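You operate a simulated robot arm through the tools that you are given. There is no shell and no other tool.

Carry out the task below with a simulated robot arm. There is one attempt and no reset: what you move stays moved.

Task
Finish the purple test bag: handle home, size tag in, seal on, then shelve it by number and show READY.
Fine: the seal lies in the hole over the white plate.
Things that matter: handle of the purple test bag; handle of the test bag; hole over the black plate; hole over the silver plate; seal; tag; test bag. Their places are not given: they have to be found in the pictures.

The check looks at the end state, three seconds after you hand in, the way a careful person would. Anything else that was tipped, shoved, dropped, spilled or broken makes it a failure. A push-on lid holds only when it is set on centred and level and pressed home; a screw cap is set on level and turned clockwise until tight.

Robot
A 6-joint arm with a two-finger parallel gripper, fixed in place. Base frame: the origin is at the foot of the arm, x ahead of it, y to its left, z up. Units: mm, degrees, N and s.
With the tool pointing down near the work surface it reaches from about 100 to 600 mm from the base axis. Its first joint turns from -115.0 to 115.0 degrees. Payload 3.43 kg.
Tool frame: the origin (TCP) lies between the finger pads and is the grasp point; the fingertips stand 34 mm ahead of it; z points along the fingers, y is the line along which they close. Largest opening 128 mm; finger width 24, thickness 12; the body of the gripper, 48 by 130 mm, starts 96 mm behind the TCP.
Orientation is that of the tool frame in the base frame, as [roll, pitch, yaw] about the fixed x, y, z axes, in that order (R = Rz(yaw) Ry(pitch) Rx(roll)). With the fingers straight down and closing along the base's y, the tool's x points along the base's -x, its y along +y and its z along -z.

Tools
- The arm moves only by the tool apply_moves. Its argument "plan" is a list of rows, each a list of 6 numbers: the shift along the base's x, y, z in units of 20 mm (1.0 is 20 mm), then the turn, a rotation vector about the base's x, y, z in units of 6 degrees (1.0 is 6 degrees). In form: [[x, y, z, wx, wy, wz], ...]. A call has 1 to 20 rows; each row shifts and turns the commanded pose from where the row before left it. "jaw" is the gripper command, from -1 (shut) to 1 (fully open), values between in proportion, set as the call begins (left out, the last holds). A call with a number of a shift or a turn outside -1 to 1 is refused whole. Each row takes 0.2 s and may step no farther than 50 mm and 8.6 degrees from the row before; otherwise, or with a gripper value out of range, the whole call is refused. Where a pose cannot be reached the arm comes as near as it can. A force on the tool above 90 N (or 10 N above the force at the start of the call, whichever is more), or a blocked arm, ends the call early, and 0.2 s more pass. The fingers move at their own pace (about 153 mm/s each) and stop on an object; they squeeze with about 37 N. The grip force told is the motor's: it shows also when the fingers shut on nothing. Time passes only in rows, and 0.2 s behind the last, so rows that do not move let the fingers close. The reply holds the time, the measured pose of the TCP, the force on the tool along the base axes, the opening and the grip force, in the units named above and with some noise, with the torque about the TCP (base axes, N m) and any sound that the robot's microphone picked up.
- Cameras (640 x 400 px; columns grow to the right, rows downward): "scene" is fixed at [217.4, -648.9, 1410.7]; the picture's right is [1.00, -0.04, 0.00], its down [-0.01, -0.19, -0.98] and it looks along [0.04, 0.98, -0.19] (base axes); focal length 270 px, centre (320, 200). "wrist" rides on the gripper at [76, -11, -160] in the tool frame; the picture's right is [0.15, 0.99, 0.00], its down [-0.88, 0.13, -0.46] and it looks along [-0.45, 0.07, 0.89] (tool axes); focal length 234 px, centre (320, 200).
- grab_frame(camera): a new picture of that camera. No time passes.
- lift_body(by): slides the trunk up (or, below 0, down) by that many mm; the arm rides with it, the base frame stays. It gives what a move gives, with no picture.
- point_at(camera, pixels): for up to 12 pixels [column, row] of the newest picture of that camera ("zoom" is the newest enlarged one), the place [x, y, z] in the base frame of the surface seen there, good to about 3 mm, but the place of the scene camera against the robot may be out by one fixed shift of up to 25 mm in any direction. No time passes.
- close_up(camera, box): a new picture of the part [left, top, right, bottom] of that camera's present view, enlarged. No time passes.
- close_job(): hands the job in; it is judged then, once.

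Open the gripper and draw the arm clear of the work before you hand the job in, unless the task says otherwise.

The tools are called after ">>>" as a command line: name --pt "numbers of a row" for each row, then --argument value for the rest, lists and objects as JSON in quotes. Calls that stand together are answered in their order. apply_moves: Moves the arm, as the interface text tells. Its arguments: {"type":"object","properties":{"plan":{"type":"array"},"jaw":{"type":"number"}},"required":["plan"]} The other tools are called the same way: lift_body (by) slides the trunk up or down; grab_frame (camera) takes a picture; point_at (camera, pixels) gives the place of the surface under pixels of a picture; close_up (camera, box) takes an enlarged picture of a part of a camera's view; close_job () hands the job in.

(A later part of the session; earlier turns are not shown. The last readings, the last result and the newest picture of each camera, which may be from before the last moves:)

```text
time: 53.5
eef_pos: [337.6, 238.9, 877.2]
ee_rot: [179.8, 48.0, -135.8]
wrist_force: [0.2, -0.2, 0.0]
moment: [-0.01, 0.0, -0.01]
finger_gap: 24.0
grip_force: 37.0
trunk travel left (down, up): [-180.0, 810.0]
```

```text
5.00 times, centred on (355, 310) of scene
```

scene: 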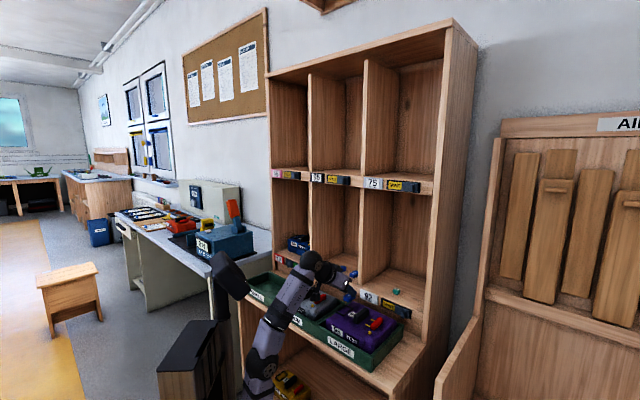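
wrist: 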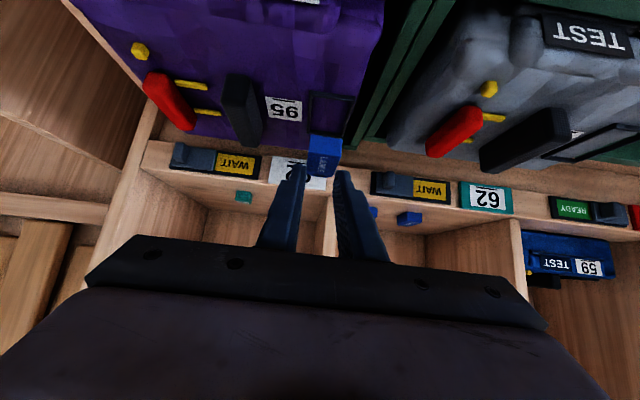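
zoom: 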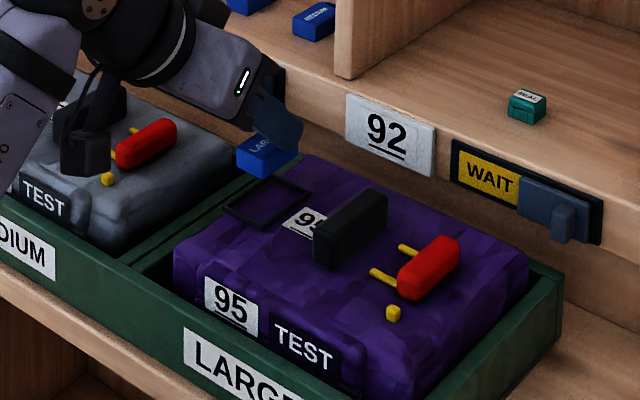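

Measuring frame and tag again from this view before lowering.

>>> point_at --camera "zoom" --pixels '[[340, 107], [320, 228], [271, 165], [395, 170], [290, 120], [393, 130], [280, 218], [370, 228], [280, 245], [365, 255], [275, 275], [362, 290]]'

>>> close_up --camera "wrist" --box '[295, 80, 355, 130]'

```text
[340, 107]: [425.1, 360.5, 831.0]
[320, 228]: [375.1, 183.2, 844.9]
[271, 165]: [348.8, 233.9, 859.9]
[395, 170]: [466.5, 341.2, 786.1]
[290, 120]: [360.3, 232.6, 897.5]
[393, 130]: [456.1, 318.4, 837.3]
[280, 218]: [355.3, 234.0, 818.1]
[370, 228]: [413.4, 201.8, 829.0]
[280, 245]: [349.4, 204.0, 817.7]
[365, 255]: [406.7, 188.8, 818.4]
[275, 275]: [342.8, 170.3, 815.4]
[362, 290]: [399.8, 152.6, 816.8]
```

```text
8.00 times, centred on (325, 105) of wrist
```

zoom: 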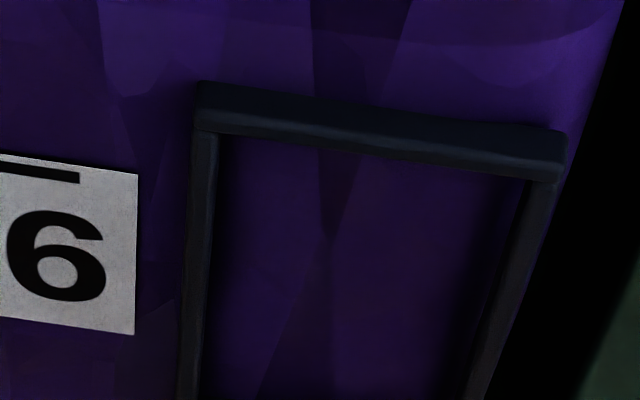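

That zoom had switched to the scene view; I'll query the wrist picture directly with full-frame pixels.

>>> grab_frame --camera "wrist"

>>> point_at --camera "wrist" --pixels '[[331.5, 95], [325, 134], [309, 112], [349.5, 114], [311, 92], [354, 97], [347, 133], [307, 129], [312, 142], [339, 145], [325, 143], [325, 165]]'

```text
taken
```

wrist: 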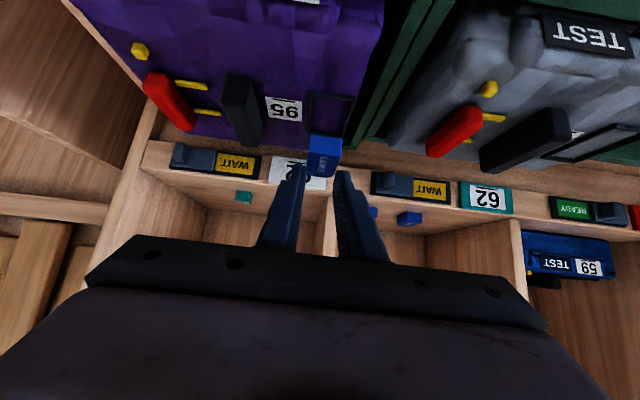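

```text
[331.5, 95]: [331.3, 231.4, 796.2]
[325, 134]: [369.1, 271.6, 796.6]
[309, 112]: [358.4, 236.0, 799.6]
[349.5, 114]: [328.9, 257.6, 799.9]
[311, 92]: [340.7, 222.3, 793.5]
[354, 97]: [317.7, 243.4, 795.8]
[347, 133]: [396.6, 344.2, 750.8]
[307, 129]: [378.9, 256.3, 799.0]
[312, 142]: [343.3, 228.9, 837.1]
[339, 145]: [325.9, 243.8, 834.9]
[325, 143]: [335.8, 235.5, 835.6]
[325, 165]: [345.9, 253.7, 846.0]
```

The tag (c≈425.4,u≈73.3) and frame (c≈424.7,u≈73.7) coincide. Lowering to just above the frame bars.

>>> apply_moves --pt "0 0 -0.5 0 0 0" --pt "0 0 -0.5 0 0 0" --pt "0 0 -0.35 0 0 0"

>>> grab_frame --camera "wrist"

>>> close_up --camera "wrist" --box '[270, 80, 380, 190]'

>>> close_up --camera "scene" --box '[320, 280, 390, 340]'

```text
time: 54.2
eef_pos: [338.1, 239.0, 849.7]
ee_rot: [179.8, 47.9, -135.5]
wrist_force: [0.0, 0.2, -0.1]
moment: [-0.02, 0.02, 0.0]
finger_gap: 24.2
grip_force: 37.8
trunk travel left (down, up): [-180.0, 810.0]
```

```text
taken
```

wrist: 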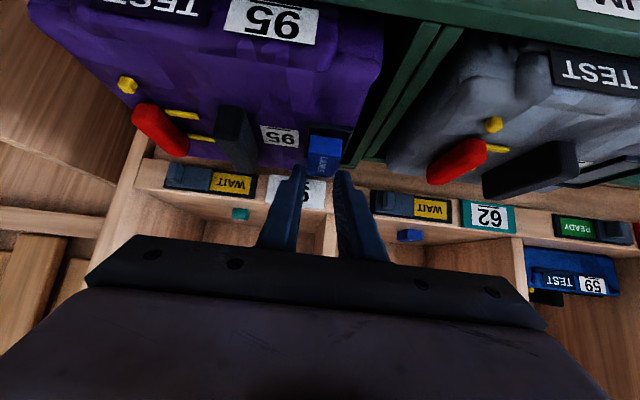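

```text
3.64 times, centred on (325, 135) of wrist
```

zoom: 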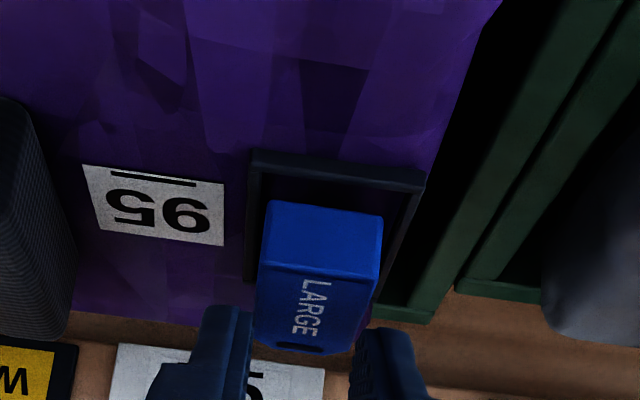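

```text
6.67 times, centred on (355, 310) of scene
```

zoom: 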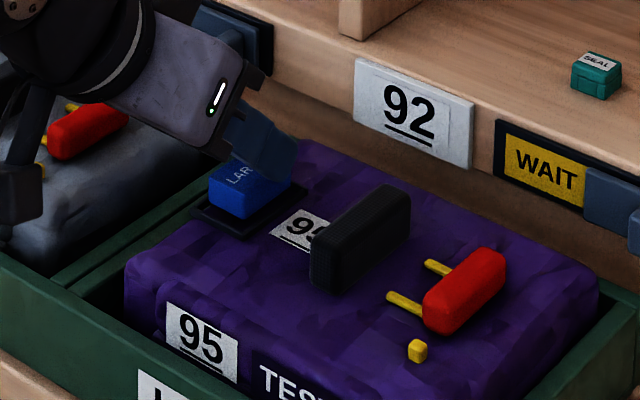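

The tag sits inside the frame outline, about 1 mm toward the left bar in the zoom. I'll nudge 1 mm toward −u and lower it in until contact.

>>> apply_moves --pt "-0.035 0.035 -0.1 0 0 0" --pt "0 0 -0.12 0 0 0" --pt "0 0 -0.1 0 0 0"

>>> close_up --camera "wrist" --box '[270, 90, 380, 200]'

>>> close_up --camera "scene" --box '[330, 285, 380, 325]'

```text
time: 55.0
eef_pos: [338.3, 240.2, 843.9]
ee_rot: [179.9, 47.9, -135.5]
wrist_force: [0.0, 0.1, -0.2]
moment: [-0.04, 0.01, -0.02]
finger_gap: 24.2
grip_force: 37.2
trunk travel left (down, up): [-180.0, 810.0]
```

```text
3.64 times, centred on (325, 145) of wrist
```

zoom: 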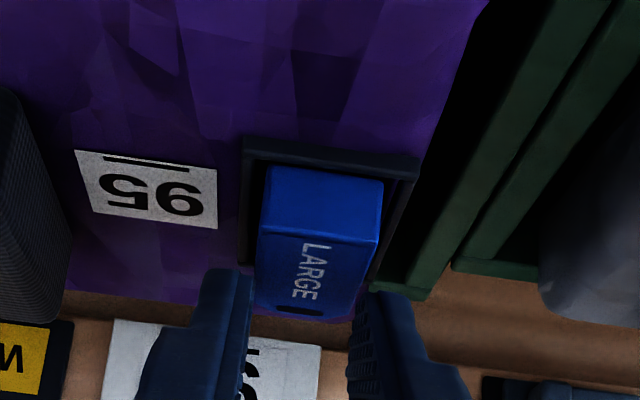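

```text
10.00 times, centred on (355, 305) of scene
```

zoom: 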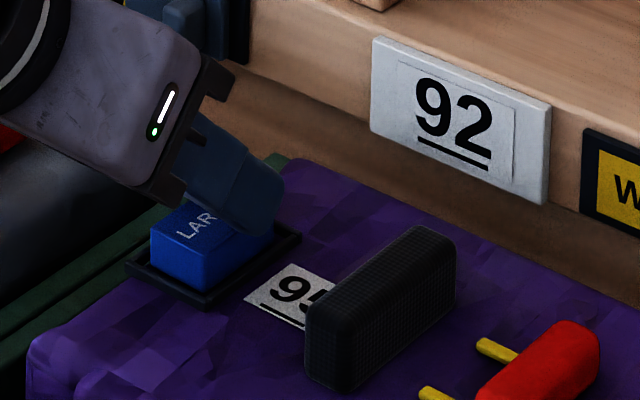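

The tag is going in; it is ~1 mm from the left bar, so I shift another 1 mm toward −u and lower to touch the bag surface.

>>> apply_moves --pt "-0.04 0.04 0 0 0 0" --pt "0 0 -0.1 0 0 0" --pt "0 0 -0.1 0 0 0"

>>> close_up --camera "wrist" --box '[270, 90, 380, 200]'

```text
time: 55.9
eef_pos: [336.5, 239.3, 841.5]
ee_rot: [179.9, 48.3, -135.6]
wrist_force: [2.2, -0.8, 12.9]
moment: [-0.03, -0.03, 0.04]
finger_gap: 24.1
grip_force: 37.4
trunk travel left (down, up): [-180.0, 810.0]
```

```text
3.64 times, centred on (325, 145) of wrist
```

zoom: 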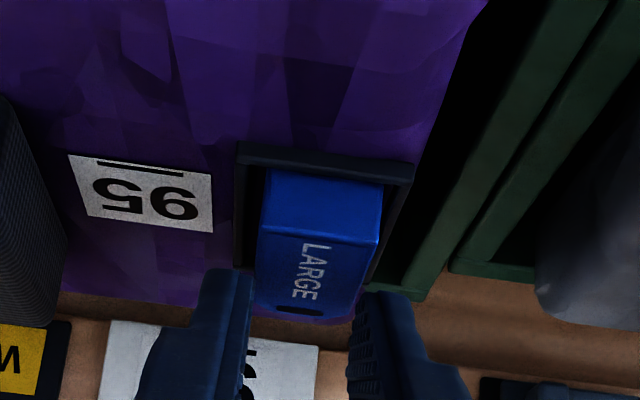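

Contact with 13 N upward at z=841.5: the tag is seated on the bag. Opening the fingers and rising.

>>> apply_moves --pt "0 0 0 0 0 0" --pt "0 0 0 0 0 0" --pt "0 0 0.5 0 0 0" --pt "0 0 0.7 0 0 0" --jaw -0.35

>>> grab_frame --camera "wrist"

>>> close_up --camera "wrist" --box '[270, 60, 380, 170]'

>>> close_up --camera "scene" --box '[330, 285, 380, 325]'

```text
time: 56.9
eef_pos: [336.7, 240.7, 863.1]
ee_rot: [179.7, 47.9, -135.7]
wrist_force: [-0.1, 0.6, 0.2]
moment: [0.01, 0.03, -0.01]
finger_gap: 41.6
grip_force: 0.1
trunk travel left (down, up): [-180.0, 810.0]
```

```text
taken
```

wrist: 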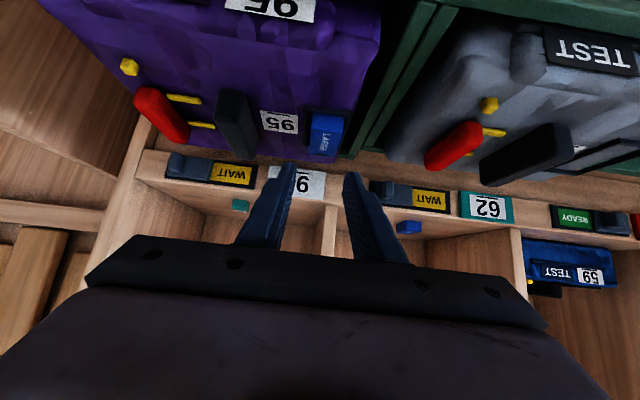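

```text
3.64 times, centred on (325, 115) of wrist
```

zoom: 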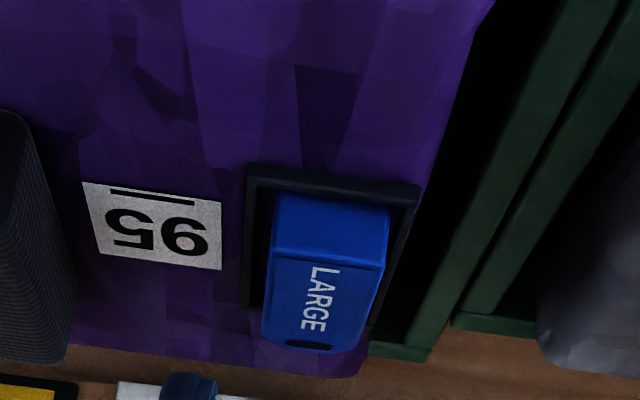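

```text
10.00 times, centred on (355, 305) of scene
```

zoom: 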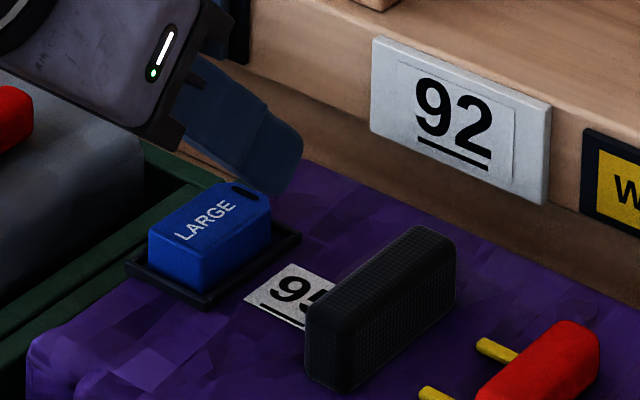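

The tag sits inside the frame. Checking its levelness and depth with points on its top face.

>>> point_at --camera "wrist" --pixels '[[314, 135], [338, 137], [311, 150], [330, 152], [325, 142], [320, 150], [326, 120], [337, 122], [313, 120], [308, 110], [306, 138], [322, 108]]'

```text
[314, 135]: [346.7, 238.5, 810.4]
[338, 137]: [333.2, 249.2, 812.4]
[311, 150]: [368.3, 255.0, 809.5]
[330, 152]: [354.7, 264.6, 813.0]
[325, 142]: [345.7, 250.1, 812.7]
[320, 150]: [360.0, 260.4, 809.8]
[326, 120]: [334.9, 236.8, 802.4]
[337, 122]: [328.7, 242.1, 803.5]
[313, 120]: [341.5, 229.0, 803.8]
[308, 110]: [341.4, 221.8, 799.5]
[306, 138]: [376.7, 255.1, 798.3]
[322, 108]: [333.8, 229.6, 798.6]
```

The tag's top is level at z≈811 (surface 795 + 16), so it is seated in the frame. Now for the seal: I'll raise the trunk and reposition in front of the hole over plate 92.

>>> lift_body --by 330

>>> apply_moves --pt "0.72 -0.06 -0.95 0 0 0" --pt "0.72 -0.06 -0.95 -0.7 0.714 0" --pt "0.72 -0.06 -0.95 -0.7 0.714 0" --pt "0.72 -0.06 -0.95 -0.7 0.714 0" --pt "0.72 -0.06 -0.95 0 0 0" --pt "0.72 -0.06 -0.95 0 0 0" --pt "0.72 -0.06 -0.95 0 0 0" --pt "0.72 -0.06 -0.95 0 0 0" --pt "0.72 -0.06 -0.95 0 0 0" --pt "0.72 -0.06 -0.95 0 0 0"

>>> grab_frame --camera "wrist"

>>> grab_frame --camera "scene"

```text
time: 60.1
eef_pos: [336.9, 240.5, 1192.5]
ee_rot: [179.9, 47.9, -135.6]
wrist_force: [0.0, -0.1, -0.3]
moment: [0.01, -0.03, 0.02]
finger_gap: 41.8
grip_force: 0.1
trunk travel left (down, up): [-510.0, 480.0]
```

```text
time: 62.3
eef_pos: [482.7, 228.0, 1002.2]
ee_rot: [179.9, 29.8, -135.6]
wrist_force: [0.3, -0.5, 0.8]
moment: [0.01, -0.04, 0.03]
finger_gap: 41.7
grip_force: 0.1
trunk travel left (down, up): [-510.0, 480.0]
```

```text
taken
```

wrist: 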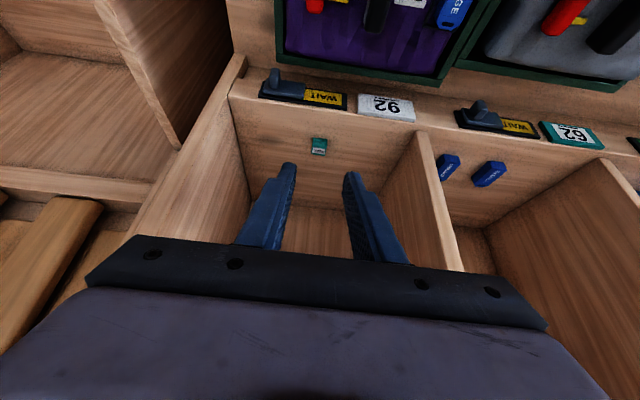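

```text
taken
```

scene: 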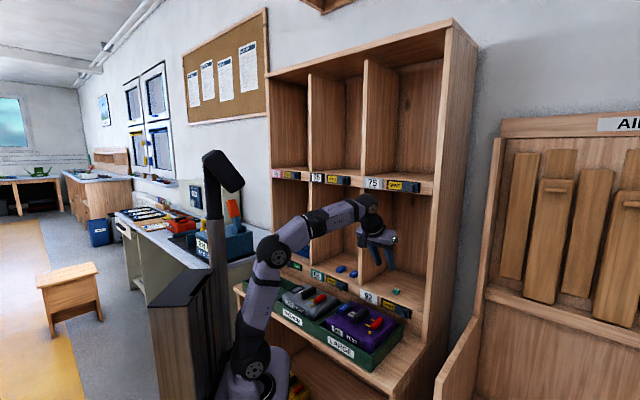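

The seal is at wrist (319,146). Enlarging and measuring it.

>>> close_up --camera "wrist" --box '[295, 125, 345, 170]'

>>> point_at --camera "zoom" --pixels '[[320, 200], [260, 145], [380, 150], [260, 180], [380, 185], [262, 240], [375, 245], [320, 130], [320, 250], [200, 200], [450, 200], [320, 300]]'

```text
8.89 times, centred on (320, 148) of wrist
```

zoom: 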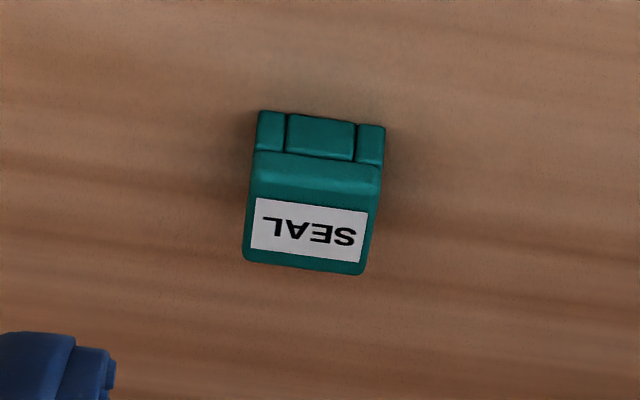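

```text
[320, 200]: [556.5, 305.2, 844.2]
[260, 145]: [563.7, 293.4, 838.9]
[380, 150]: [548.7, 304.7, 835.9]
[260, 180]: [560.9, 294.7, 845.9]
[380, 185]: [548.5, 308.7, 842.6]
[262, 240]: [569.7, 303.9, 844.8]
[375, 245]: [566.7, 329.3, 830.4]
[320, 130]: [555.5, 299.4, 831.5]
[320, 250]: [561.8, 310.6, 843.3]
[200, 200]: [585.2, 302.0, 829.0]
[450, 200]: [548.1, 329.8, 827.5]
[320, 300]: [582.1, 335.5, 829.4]
```

The seal is ~20×17×17 mm, centred near c=611, u=185.5. I'll check the right wall of this hole for body clearance.

>>> point_at --camera "wrist" --pixels '[[232, 100], [225, 120], [210, 150], [205, 180], [240, 62], [236, 80], [435, 140], [425, 150], [418, 140], [440, 170], [300, 130], [360, 130]]'

```text
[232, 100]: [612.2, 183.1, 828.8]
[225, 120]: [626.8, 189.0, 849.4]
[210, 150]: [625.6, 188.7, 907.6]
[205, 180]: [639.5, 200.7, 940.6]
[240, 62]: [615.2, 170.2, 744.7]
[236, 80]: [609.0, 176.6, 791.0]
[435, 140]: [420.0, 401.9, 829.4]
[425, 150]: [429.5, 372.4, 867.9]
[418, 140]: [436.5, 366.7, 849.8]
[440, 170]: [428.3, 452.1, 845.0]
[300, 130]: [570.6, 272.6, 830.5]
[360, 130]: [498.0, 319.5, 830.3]
```

The right wall is at u≈312, plenty of room. Moving to a pre-grasp 50 mm back along the tool axis.

>>> apply_moves --pt "0.52 0.53 -0.93 0 0 0" --pt "0.52 0.53 -0.93 0 0 0" --pt "0.52 0.53 -0.93 0 0 0" --pt "0.52 0.53 -0.93 0 0 0" --pt "0.52 0.53 -0.93 0 0 0"

>>> grab_frame --camera "wrist"

>>> close_up --camera "wrist" --box '[280, 120, 360, 190]'

```text
time: 63.5
eef_pos: [532.3, 282.5, 908.4]
ee_rot: [179.9, 29.9, -135.5]
wrist_force: [-0.1, -0.6, -0.2]
moment: [0.02, 0.03, 0.0]
finger_gap: 41.7
grip_force: 0.0
trunk travel left (down, up): [-510.0, 480.0]
```

```text
taken
```

wrist: 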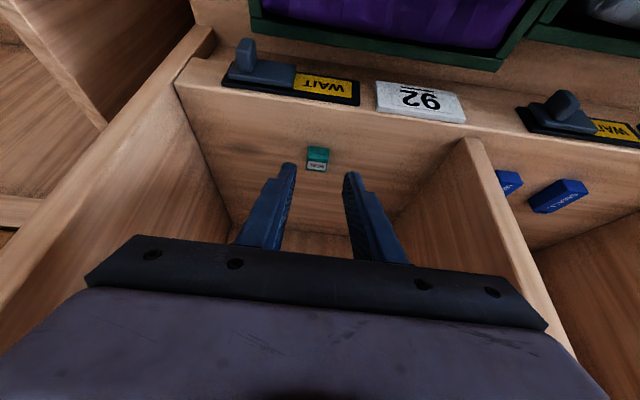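

```text
5.71 times, centred on (320, 155) of wrist
```

zoom: 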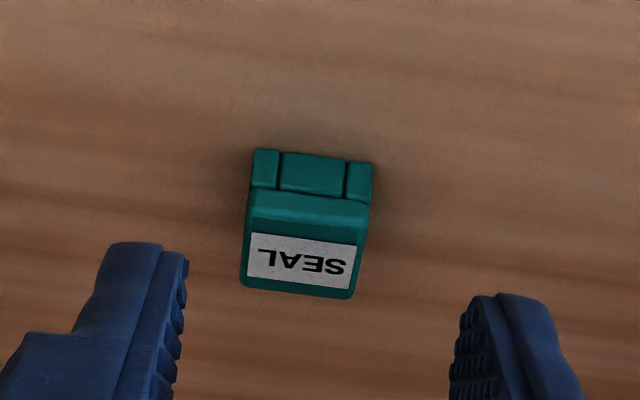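

The seal is centred ~2.5 mm toward +u of the tool axis. Correcting and advancing to straddle it.

>>> apply_moves --pt "0.335 0.27 -0.7 0 0 0" --pt "0.335 0.27 -0.7 0 0 0" --pt "0.335 0.27 -0.7 0 0 0"

>>> close_up --camera "wrist" --box '[270, 130, 370, 220]'

```text
time: 64.3
eef_pos: [553.6, 299.7, 867.3]
ee_rot: [179.9, 29.9, -135.6]
wrist_force: [-0.6, -0.2, 0.0]
moment: [-0.03, 0.01, -0.01]
finger_gap: 41.6
grip_force: 0.0
trunk travel left (down, up): [-510.0, 480.0]
```

```text
4.44 times, centred on (320, 175) of wrist
```

zoom: 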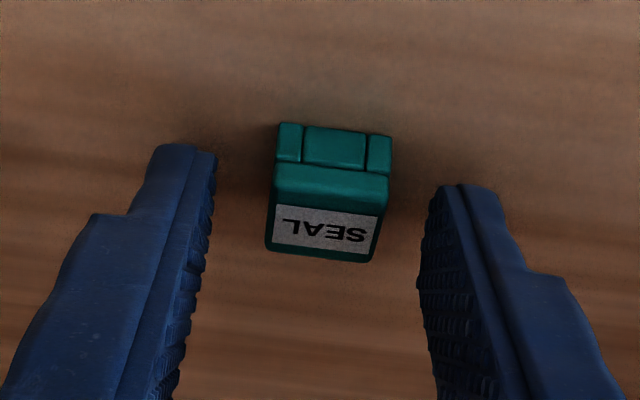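

Seal centred between the tips. Lowering 1.5 mm more and closing.

>>> apply_moves --pt "0 0 -0.08 0 0 0"

>>> apply_moves --pt "0 0 0 0 0 0" --pt "0 0 0 0 0 0" --pt "0 0 0 0 0 0" --jaw -1

>>> close_up --camera "wrist" --box '[270, 130, 370, 220]'

```text
time: 64.7
eef_pos: [554.3, 299.3, 866.9]
ee_rot: [179.9, 30.0, -135.7]
wrist_force: [-0.1, 0.2, -0.5]
moment: [0.02, 0.02, -0.01]
finger_gap: 41.9
grip_force: 0.1
trunk travel left (down, up): [-510.0, 480.0]
```

```text
time: 65.5
eef_pos: [553.8, 298.3, 866.2]
ee_rot: [179.9, 30.0, -135.7]
wrist_force: [-0.3, 0.2, 0.3]
moment: [-0.02, -0.01, 0.0]
finger_gap: 20.4
grip_force: 36.4
trunk travel left (down, up): [-510.0, 480.0]
```

```text
4.44 times, centred on (320, 175) of wrist
```

zoom: 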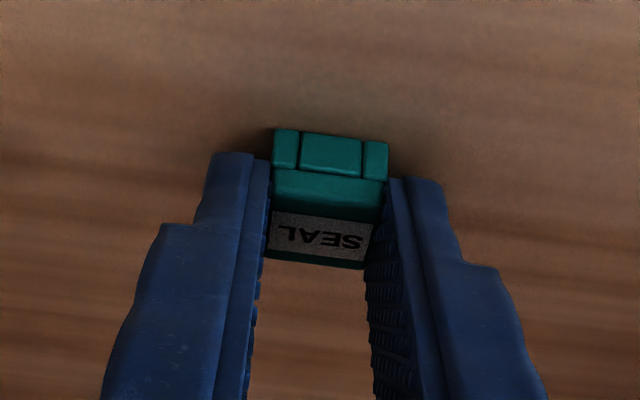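

Gripped (gap 20.4). Lifting slowly and checking for slip.

>>> apply_moves --pt "0 0 0.15 0 0 0" --pt "0 0 0.3 0 0 0" --pt "0 0 0.4 0 0 0" --pt "0 0 0.4 0 0 0" --pt "0 0 0.3 0 0 0"

>>> close_up --camera "wrist" --box '[270, 130, 370, 220]'

```text
time: 66.7
eef_pos: [553.3, 297.5, 896.1]
ee_rot: [179.9, 29.8, -135.7]
wrist_force: [0.2, 0.1, -0.3]
moment: [0.0, -0.02, -0.02]
finger_gap: 20.3
grip_force: 36.8
trunk travel left (down, up): [-510.0, 480.0]
```

```text
4.44 times, centred on (320, 175) of wrist
```

zoom: 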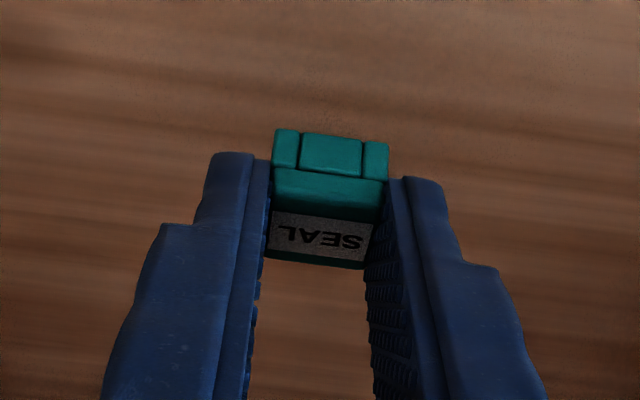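

No slip this time. Withdrawing from the hole gently.

>>> apply_moves --pt "-0.2 -0.2 0.2 0 0 0" --pt "-0.4 -0.4 0.2 0 0 0" --pt "-0.4 -0.4 0.2 0 0 0" --pt "-0.4 -0.4 0.2 0 0 0" --pt "-0.4 -0.4 0.2 0 0 0" --pt "-0.4 -0.4 0.2 0 0 0" --pt "-0.4 -0.4 0.2 0 0 0" --pt "-0.4 -0.4 0.2 0 0 0" --pt "-0.4 -0.4 0 0 0 0" --pt "-0.2 -0.2 0 0 0 0"

>>> grab_frame --camera "wrist"

>>> close_up --camera "wrist" --box '[270, 130, 370, 220]'

```text
time: 68.9
eef_pos: [481.0, 226.3, 929.6]
ee_rot: [179.9, 29.9, -135.6]
wrist_force: [-0.5, 0.1, -0.5]
moment: [0.04, 0.0, -0.04]
finger_gap: 20.4
grip_force: 37.3
trunk travel left (down, up): [-510.0, 480.0]
```

```text
taken
```

wrist: 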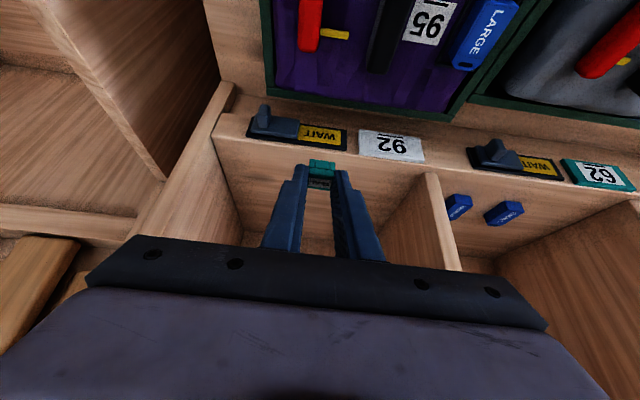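

```text
4.44 times, centred on (320, 175) of wrist
```

zoom: 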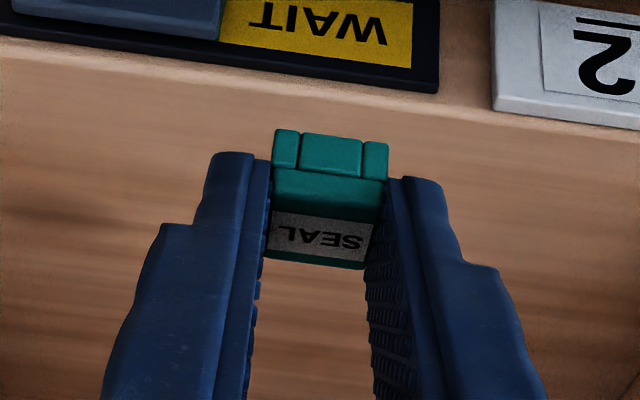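

The seal is held firmly. I'll measure its pose in the hand, then move to hover near the yellow stud.

>>> point_at --camera "zoom" --pixels '[[285, 140], [378, 150], [330, 145], [330, 160], [330, 185], [330, 205], [285, 160], [378, 165], [320, 235], [330, 225], [290, 190], [370, 200]]'

>>> apply_moves --pt "-0.2 -0.3 -0.1 0 0 0" --pt "-0.4 -0.58 -0.2 0 0 0" --pt "-0.4 -0.58 -0.2 0 0 0" --pt "-0.4 -0.58 -0.2 0 0 0" --pt "-0.4 -0.58 -0.2 0 0 0" --pt "-0.4 -0.58 -0.2 0 0 0" --pt "-0.4 -0.58 -0.2 0 0 0" --pt "-0.4 -0.58 -0.2 0 0 0" --pt "-0.4 -0.58 -0.2 0 0 0" --pt "-0.25 -0.58 -0.2 0 0 0"

>>> grab_frame --camera "wrist"

>>> close_up --camera "wrist" --box '[250, 90, 390, 210]'

```text
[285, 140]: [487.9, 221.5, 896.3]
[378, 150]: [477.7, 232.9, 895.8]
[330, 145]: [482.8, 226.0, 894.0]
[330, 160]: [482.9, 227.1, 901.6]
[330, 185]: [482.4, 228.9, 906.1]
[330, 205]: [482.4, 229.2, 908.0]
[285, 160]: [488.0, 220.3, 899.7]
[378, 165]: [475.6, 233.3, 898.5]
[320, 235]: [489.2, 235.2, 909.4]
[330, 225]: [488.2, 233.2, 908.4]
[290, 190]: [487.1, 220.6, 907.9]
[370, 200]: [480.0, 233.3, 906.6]
```

```text
time: 71.1
eef_pos: [408.4, 115.0, 891.1]
ee_rot: [179.9, 29.9, -135.6]
wrist_force: [-0.1, 0.4, 0.1]
moment: [-0.01, 0.03, -0.05]
finger_gap: 20.4
grip_force: 36.7
trunk travel left (down, up): [-510.0, 480.0]
```

```text
taken
```

wrist: 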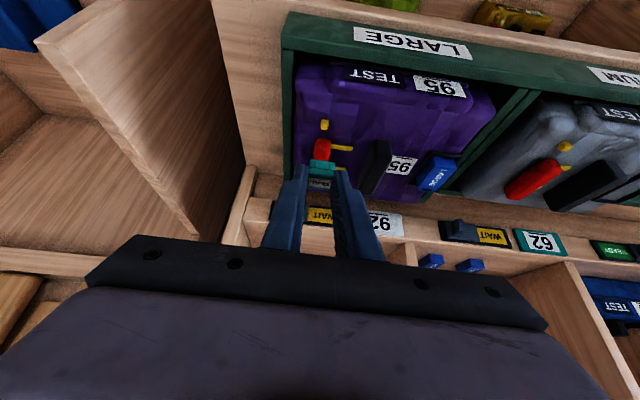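

```text
3.33 times, centred on (320, 150) of wrist
```

zoom: 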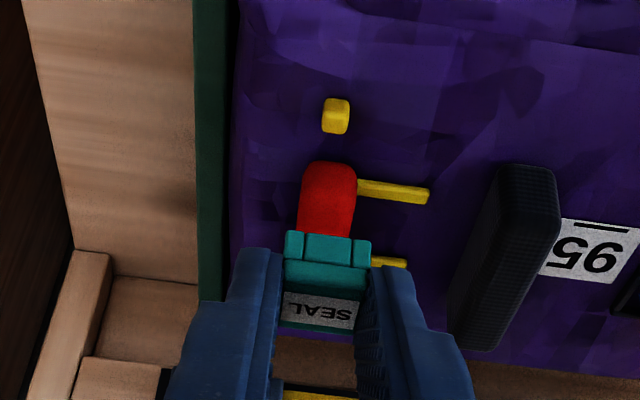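

Stud appears at zoom (335,122). Measuring it and the surrounding surface.

>>> point_at --camera "zoom" --pixels '[[335, 104], [335, 116], [335, 122], [335, 128], [325, 120], [345, 120], [300, 120], [370, 120], [335, 80], [330, 170], [335, 150], [315, 230]]'

>>> close_up --camera "wrist" --box '[300, 105, 350, 155]'

```text
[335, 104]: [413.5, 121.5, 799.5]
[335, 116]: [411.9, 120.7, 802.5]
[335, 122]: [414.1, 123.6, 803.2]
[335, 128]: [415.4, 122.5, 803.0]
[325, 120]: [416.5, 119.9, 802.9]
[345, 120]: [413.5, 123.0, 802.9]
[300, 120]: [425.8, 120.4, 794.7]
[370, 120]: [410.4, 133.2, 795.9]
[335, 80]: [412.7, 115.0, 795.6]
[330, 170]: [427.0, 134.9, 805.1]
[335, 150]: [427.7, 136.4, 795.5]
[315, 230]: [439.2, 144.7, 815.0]
```

```text
8.00 times, centred on (325, 130) of wrist
```

zoom: 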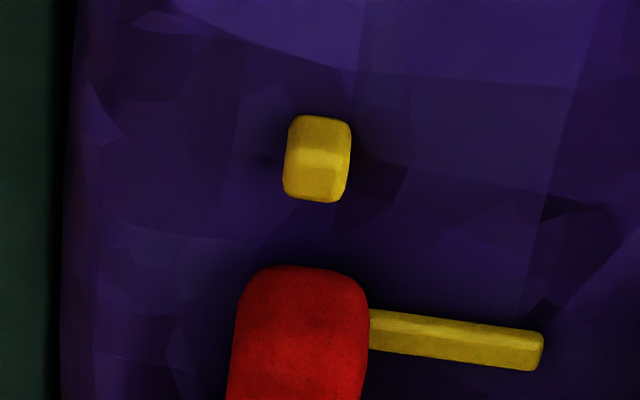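

Stud centre ≈ c=377.6, u=210.7 with top z≈803; the seal centre is ~11–12 mm ahead of the TCP. I'll shift −2 mm along n and lower to a few mm above the stud, then check from both cameras.

>>> apply_moves --pt "-0.05 -0.035 -0.5 0 0 0" --pt "-0.045 -0.035 -0.6 0 0 0" --pt "0 0 -0.6 0 0 0" --pt "0 0 -0.4 0 0 0"

>>> close_up --camera "wrist" --box '[280, 120, 370, 200]'

>>> close_up --camera "scene" --box '[350, 300, 400, 340]'

```text
time: 72.1
eef_pos: [407.4, 115.2, 848.6]
ee_rot: [179.9, 29.9, -135.8]
wrist_force: [0.0, 0.0, 0.3]
moment: [-0.01, -0.01, 0.03]
finger_gap: 20.1
grip_force: 37.1
trunk travel left (down, up): [-510.0, 480.0]
```

```text
5.00 times, centred on (325, 160) of wrist
```

zoom: 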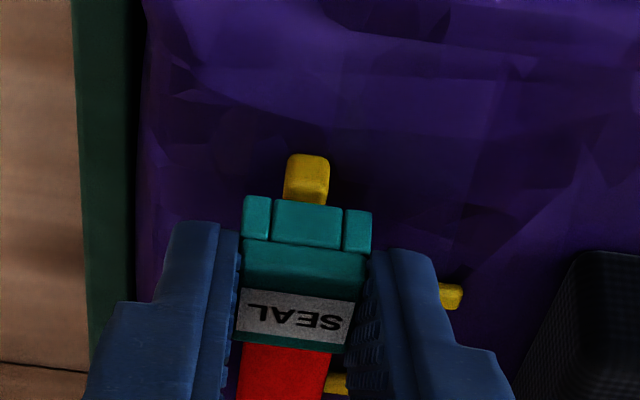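

```text
10.00 times, centred on (375, 320) of scene
```

zoom: 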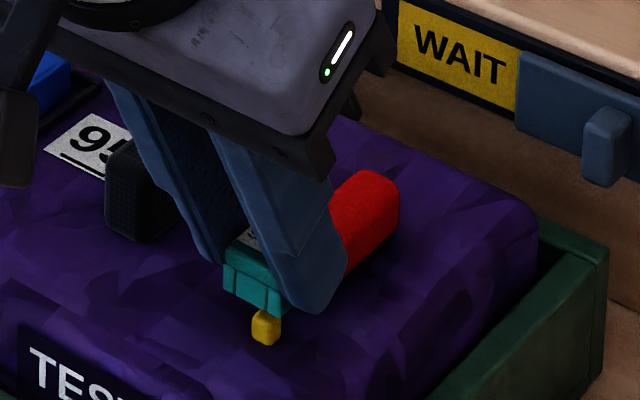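

The u-alignment looks right (stud x=307 vs seal 307). I'll zoom further in the scene view to judge alignment along n.

>>> close_up --camera "scene" --box '[364, 318, 384, 338]'

>>> point_at --camera "zoom" --pixels '[[200, 150], [260, 200], [300, 220], [330, 300], [330, 330], [310, 340], [350, 330], [400, 300], [250, 300], [330, 260], [280, 180], [330, 280]]'

```text
16.00 times, centred on (374, 328) of scene
```

zoom: 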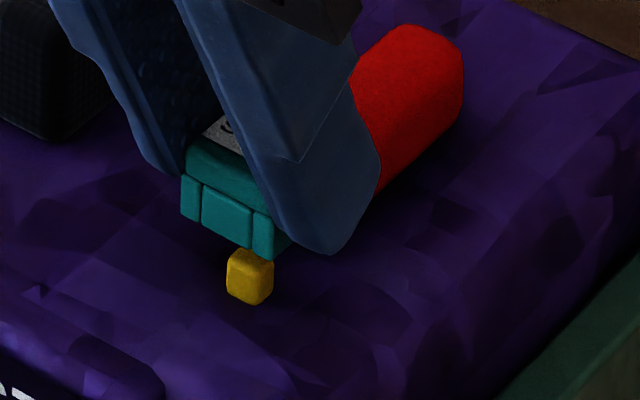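

```text
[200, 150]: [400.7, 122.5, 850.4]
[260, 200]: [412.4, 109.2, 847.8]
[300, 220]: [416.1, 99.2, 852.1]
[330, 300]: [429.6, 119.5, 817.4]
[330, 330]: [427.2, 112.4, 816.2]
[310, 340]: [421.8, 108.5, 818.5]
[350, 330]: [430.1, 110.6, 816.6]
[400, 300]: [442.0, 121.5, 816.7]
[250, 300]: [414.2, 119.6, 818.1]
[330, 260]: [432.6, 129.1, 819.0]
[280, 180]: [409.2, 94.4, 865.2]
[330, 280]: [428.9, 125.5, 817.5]
```

Geometric check from the scene view puts the seal within ~1 mm of the stud in both directions. Lowering in small steps while watching the force.

>>> apply_moves --pt "-0.01 -0.01 -0.15 0 0 0" --pt "0 0 -0.15 0 0 0" --pt "0 0 -0.1 0 0 0"

>>> apply_moves --pt "0 0 -0.1 0 0 0" --pt "0 0 -0.1 0 0 0"

>>> close_up --camera "scene" --box '[364, 318, 384, 338]'

>>> close_up --camera "wrist" --box '[280, 120, 370, 200]'

```text
time: 72.9
eef_pos: [406.7, 115.1, 842.2]
ee_rot: [179.9, 29.9, -135.6]
wrist_force: [0.7, 0.5, 0.3]
moment: [0.0, 0.01, 0.0]
finger_gap: 20.3
grip_force: 37.2
trunk travel left (down, up): [-510.0, 480.0]
```

```text
time: 73.5
eef_pos: [407.0, 115.1, 836.3]
ee_rot: [179.9, 29.8, -135.6]
wrist_force: [-0.8, 0.0, -0.3]
moment: [-0.03, 0.01, 0.01]
finger_gap: 20.2
grip_force: 37.1
trunk travel left (down, up): [-510.0, 480.0]
```

```text
16.00 times, centred on (374, 328) of scene
```

zoom: 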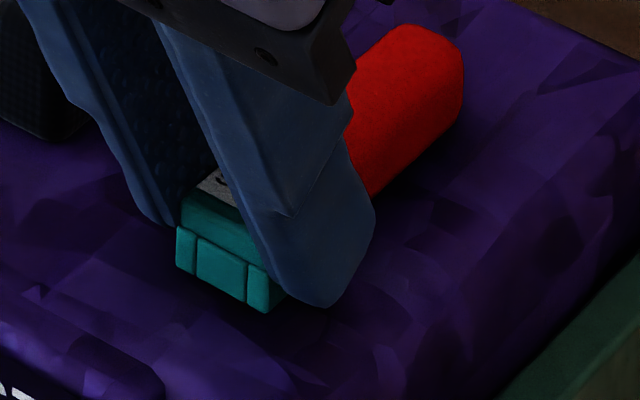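

```text
5.00 times, centred on (325, 160) of wrist
```

zoom: 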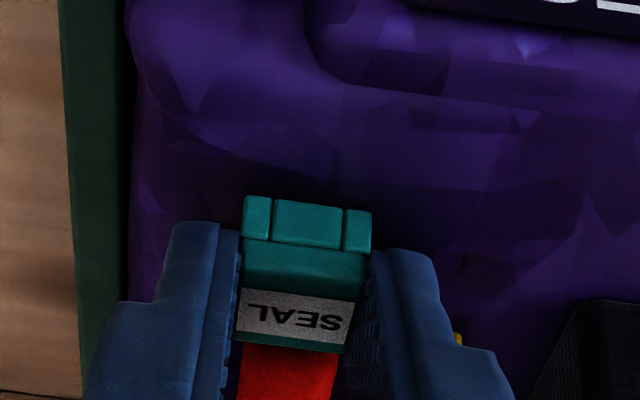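

The seal bottom is now below the stud's top with no resistance, so it slid over it. Lowering the last few millimetres and pressing.

>>> apply_moves --pt "0 0 -0.1 0 0 0" --pt "0 0 -0.1 0 0 0"

>>> apply_moves --pt "0 0 -0.06 0 0 0" --pt "0 0 -0.06 0 0 0"

>>> close_up --camera "scene" --box '[364, 318, 384, 338]'

```text
time: 74.1
eef_pos: [406.8, 115.7, 832.1]
ee_rot: [179.8, 30.0, -135.6]
wrist_force: [-0.6, -0.6, -0.1]
moment: [0.0, 0.01, 0.01]
finger_gap: 20.2
grip_force: 37.0
trunk travel left (down, up): [-510.0, 480.0]
```

```text
time: 74.7
eef_pos: [407.8, 114.0, 833.1]
ee_rot: [179.9, 29.8, -135.6]
wrist_force: [0.0, -1.2, 3.0]
moment: [-0.06, -0.03, -0.02]
finger_gap: 20.4
grip_force: 36.7
trunk travel left (down, up): [-510.0, 480.0]
```

```text
16.00 times, centred on (374, 328) of scene
```

zoom: 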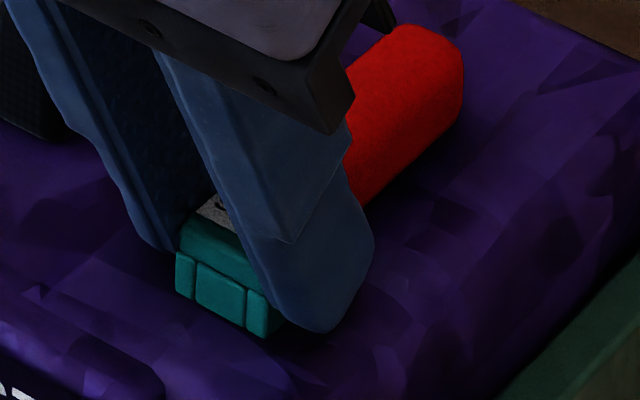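

Light contact (3 N) at z≈832.5. Pressing a little further.

>>> apply_moves --pt "0 0 -0.05 0 0 0" --pt "0 0 -0.05 0 0 0"

>>> close_up --camera "wrist" --box '[280, 120, 370, 200]'

```text
time: 75.3
eef_pos: [407.5, 116.6, 832.3]
ee_rot: [-179.9, 30.2, -135.6]
wrist_force: [-0.4, -1.4, 15.5]
moment: [0.12, 0.02, 0.21]
finger_gap: 20.5
grip_force: 37.0
trunk travel left (down, up): [-510.0, 480.0]
```

```text
5.00 times, centred on (325, 160) of wrist
```

zoom: 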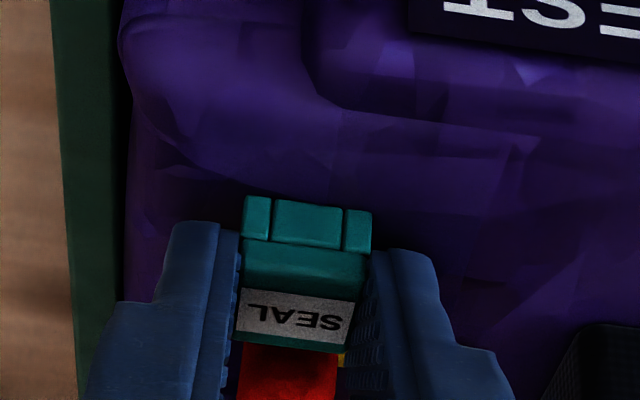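

Seated with 15 N. Releasing and rising straight up.

>>> apply_moves --pt "0 0 0 0 0 0" --pt "0 0 0 0 0 0" --pt "0 0 0.3 0 0 0" --pt "0 0 0.7 0 0 0" --pt "0 0 0.8 0 0 0" --jaw -0.42

>>> close_up --camera "wrist" --box '[280, 90, 370, 170]'

>>> close_up --camera "scene" --box '[360, 310, 390, 340]'

```text
time: 76.5
eef_pos: [406.8, 114.1, 864.8]
ee_rot: [179.8, 29.8, -135.7]
wrist_force: [-0.1, 0.3, 0.5]
moment: [-0.01, -0.02, 0.03]
finger_gap: 37.1
grip_force: 0.0
trunk travel left (down, up): [-510.0, 480.0]
```

```text
5.00 times, centred on (325, 130) of wrist
```

zoom: 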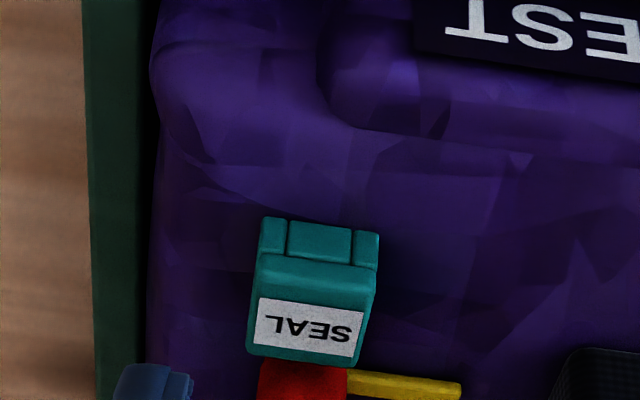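

```text
13.33 times, centred on (375, 325) of scene
```

zoom: 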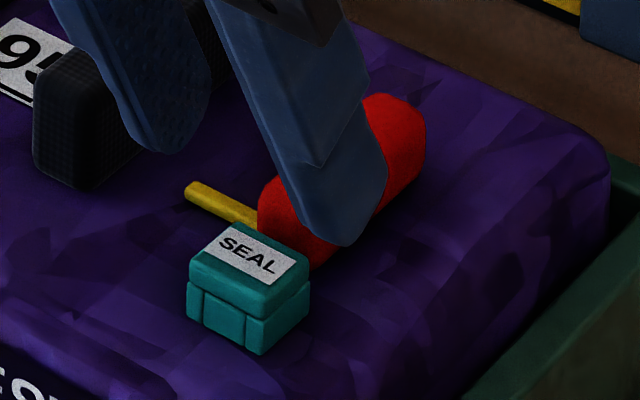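

The seal sits level on the stud. Checking its top height, then I'll press it (and the tag) with closed fingertips to be sure they are home.

>>> close_up --camera "wrist" --box '[280, 90, 370, 170]'

>>> point_at --camera "zoom" --pixels '[[265, 285], [370, 295], [255, 345], [355, 355], [310, 300], [305, 330], [315, 240], [280, 230], [365, 250], [315, 190], [420, 260], [200, 260]]'

```text
5.00 times, centred on (325, 130) of wrist
```

zoom: 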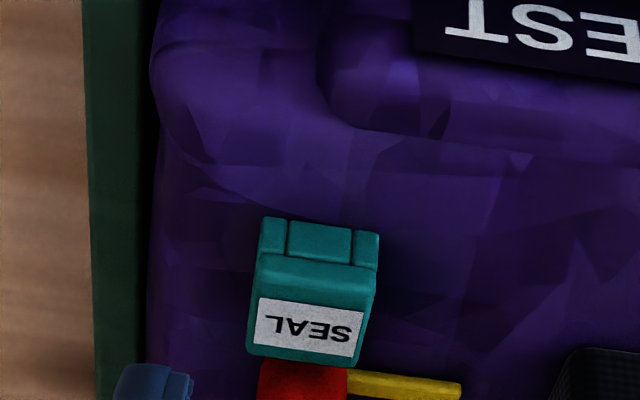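

```text
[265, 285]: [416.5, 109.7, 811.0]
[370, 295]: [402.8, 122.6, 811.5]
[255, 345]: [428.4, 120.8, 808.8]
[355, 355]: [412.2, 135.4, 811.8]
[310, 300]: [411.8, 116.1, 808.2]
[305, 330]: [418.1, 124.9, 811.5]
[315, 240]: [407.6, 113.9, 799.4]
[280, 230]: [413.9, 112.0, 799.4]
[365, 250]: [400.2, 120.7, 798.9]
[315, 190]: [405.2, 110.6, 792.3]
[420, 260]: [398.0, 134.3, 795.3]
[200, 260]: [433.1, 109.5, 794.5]
```

The seal's top centre (415,122.1) matches the stud position, top z≈811. I'll bring the tool vertical with closed fingers above it to press it home.

>>> apply_moves --pt "0 0 0.5 0 0 0" --pt "0.06 0.05 0.4 -0.7 0.714 0" --pt "0.06 0.05 0.4 -0.7 0.714 0" --pt "0.06 0.05 0.4 -0.7 0.714 0" --pt "0.06 0.06 0.3 -0.7 0.714 0" --pt "0.05 0.05 0 -0.7 0.714 0" --pt "0 0 0 0 0 0" --jaw -1

>>> grab_frame --camera "wrist"

>>> close_up --camera "wrist" --box '[270, 70, 450, 200]'

```text
time: 78.1
eef_pos: [412.9, 120.1, 904.5]
ee_rot: [-180.0, -0.2, -135.6]
wrist_force: [-0.3, 0.4, -0.4]
moment: [-0.01, 0.02, 0.0]
finger_gap: 0.1
grip_force: 33.1
trunk travel left (down, up): [-510.0, 480.0]
```

```text
taken
```

wrist: 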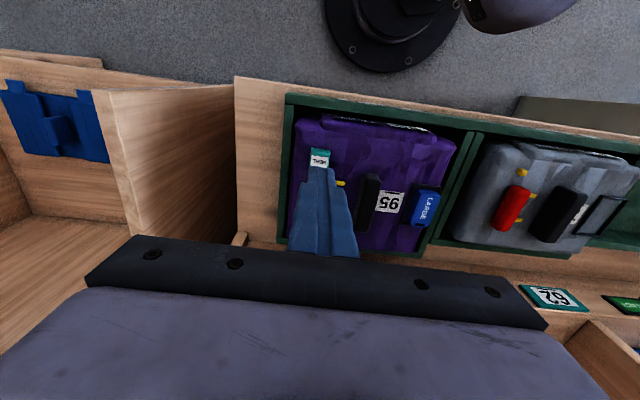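

```text
3.08 times, centred on (360, 135) of wrist
```

zoom: 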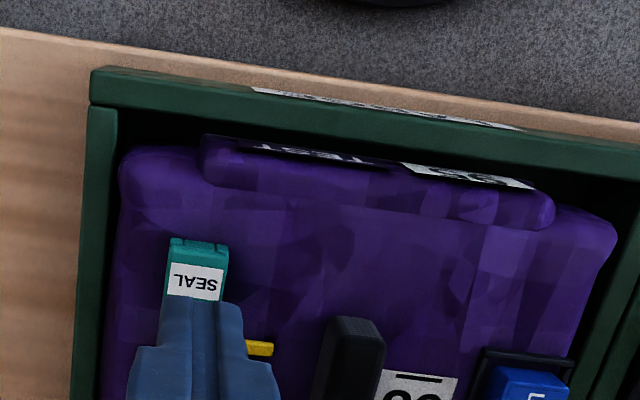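

Fingers are closed above the seal. Descending to just above its top, then pressing in small steps.

>>> apply_moves --pt "0 0 -0.9 0 0 0" --pt "0 0 -0.9 0 0 0" --pt "0 0 -0.8 0 0 0" --pt "0 0 -0.2 0 0 0"

>>> apply_moves --pt "0 0 -0.1 0 0 0" --pt "0 0 -0.05 0 0 0"

>>> apply_moves --pt "0 0 -0.05 0 0 0" --pt "0 0 -0.05 0 0 0"

```text
time: 79.1
eef_pos: [412.5, 119.4, 848.3]
ee_rot: [179.9, 0.0, -135.6]
wrist_force: [-0.3, -0.1, -1.0]
moment: [0.02, 0.03, 0.03]
finger_gap: 0.1
grip_force: 33.0
trunk travel left (down, up): [-510.0, 480.0]
```

```text
time: 79.7
eef_pos: [413.3, 120.9, 846.1]
ee_rot: [-180.0, -0.2, -135.6]
wrist_force: [0.5, 0.0, 0.6]
moment: [0.03, -0.02, 0.02]
finger_gap: 0.0
grip_force: 32.8
trunk travel left (down, up): [-510.0, 480.0]
```

```text
time: 80.3
eef_pos: [413.7, 119.0, 845.1]
ee_rot: [180.0, 0.1, -135.7]
wrist_force: [2.6, -0.3, 10.0]
moment: [0.01, -0.11, -0.01]
finger_gap: 0.0
grip_force: 33.1
trunk travel left (down, up): [-510.0, 480.0]
```

Contact with 10 N at tip height ~811. Pressing slightly more.

>>> apply_moves --pt "0 0 -0.05 0 0 0" --pt "0 0 -0.05 0 0 0" --pt "0 0 -0.05 0 0 0"

>>> apply_moves --pt "0 0 0.5 0 0 0" --pt "0 0 0.9 0 0 0" --pt "0 0 0.9 0 0 0" --pt "0 0 0.6 0 0 0"

>>> close_up --camera "scene" --box '[330, 285, 400, 345]'

```text
time: 81.1
eef_pos: [412.2, 119.0, 844.6]
ee_rot: [-179.8, 0.4, -135.5]
wrist_force: [1.7, -0.5, 36.9]
moment: [0.03, -0.12, -0.02]
finger_gap: 0.2
grip_force: 33.0
trunk travel left (down, up): [-510.0, 480.0]
```

```text
time: 82.1
eef_pos: [413.2, 121.0, 899.0]
ee_rot: [179.9, -0.2, -135.6]
wrist_force: [-0.2, -0.6, -1.1]
moment: [0.04, 0.0, 0.02]
finger_gap: 0.0
grip_force: 33.2
trunk travel left (down, up): [-510.0, 480.0]
```

```text
6.67 times, centred on (365, 315) of scene
```

zoom: 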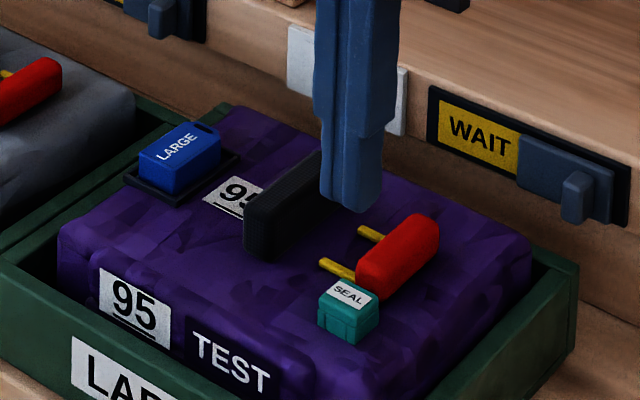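

Seal pressed with 37 N and it stays level beside the handle. Now pressing the tag the same way.

>>> apply_moves --pt "-0.45 0.93 0 0 0 0" --pt "-0.45 0.93 0 0 0 0" --pt "-0.45 0.93 0 0 0 0" --pt "-0.45 0.93 0 0 0 0" --pt "-0.45 0.93 0 0 0 0" --pt "-0.45 0.93 0 0 0 0" --pt "-0.45 0.93 0 0 0 0"

>>> grab_frame --camera "wrist"

>>> close_up --camera "wrist" --box '[240, 80, 400, 200]'

```text
time: 83.7
eef_pos: [348.7, 251.0, 898.4]
ee_rot: [179.8, -0.1, -135.7]
wrist_force: [-0.1, 0.8, 0.8]
moment: [0.0, -0.02, 0.03]
finger_gap: 0.0
grip_force: 32.9
trunk travel left (down, up): [-510.0, 480.0]
```

```text
taken
```

wrist: 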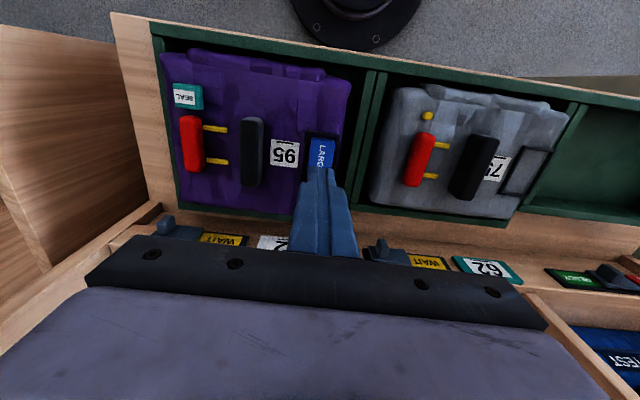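

```text
3.33 times, centred on (320, 140) of wrist
```

zoom: 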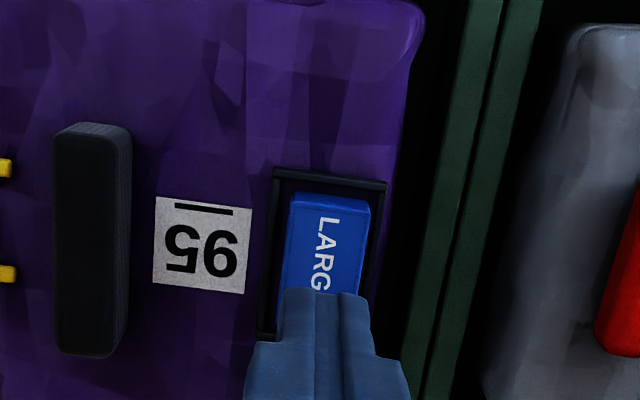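

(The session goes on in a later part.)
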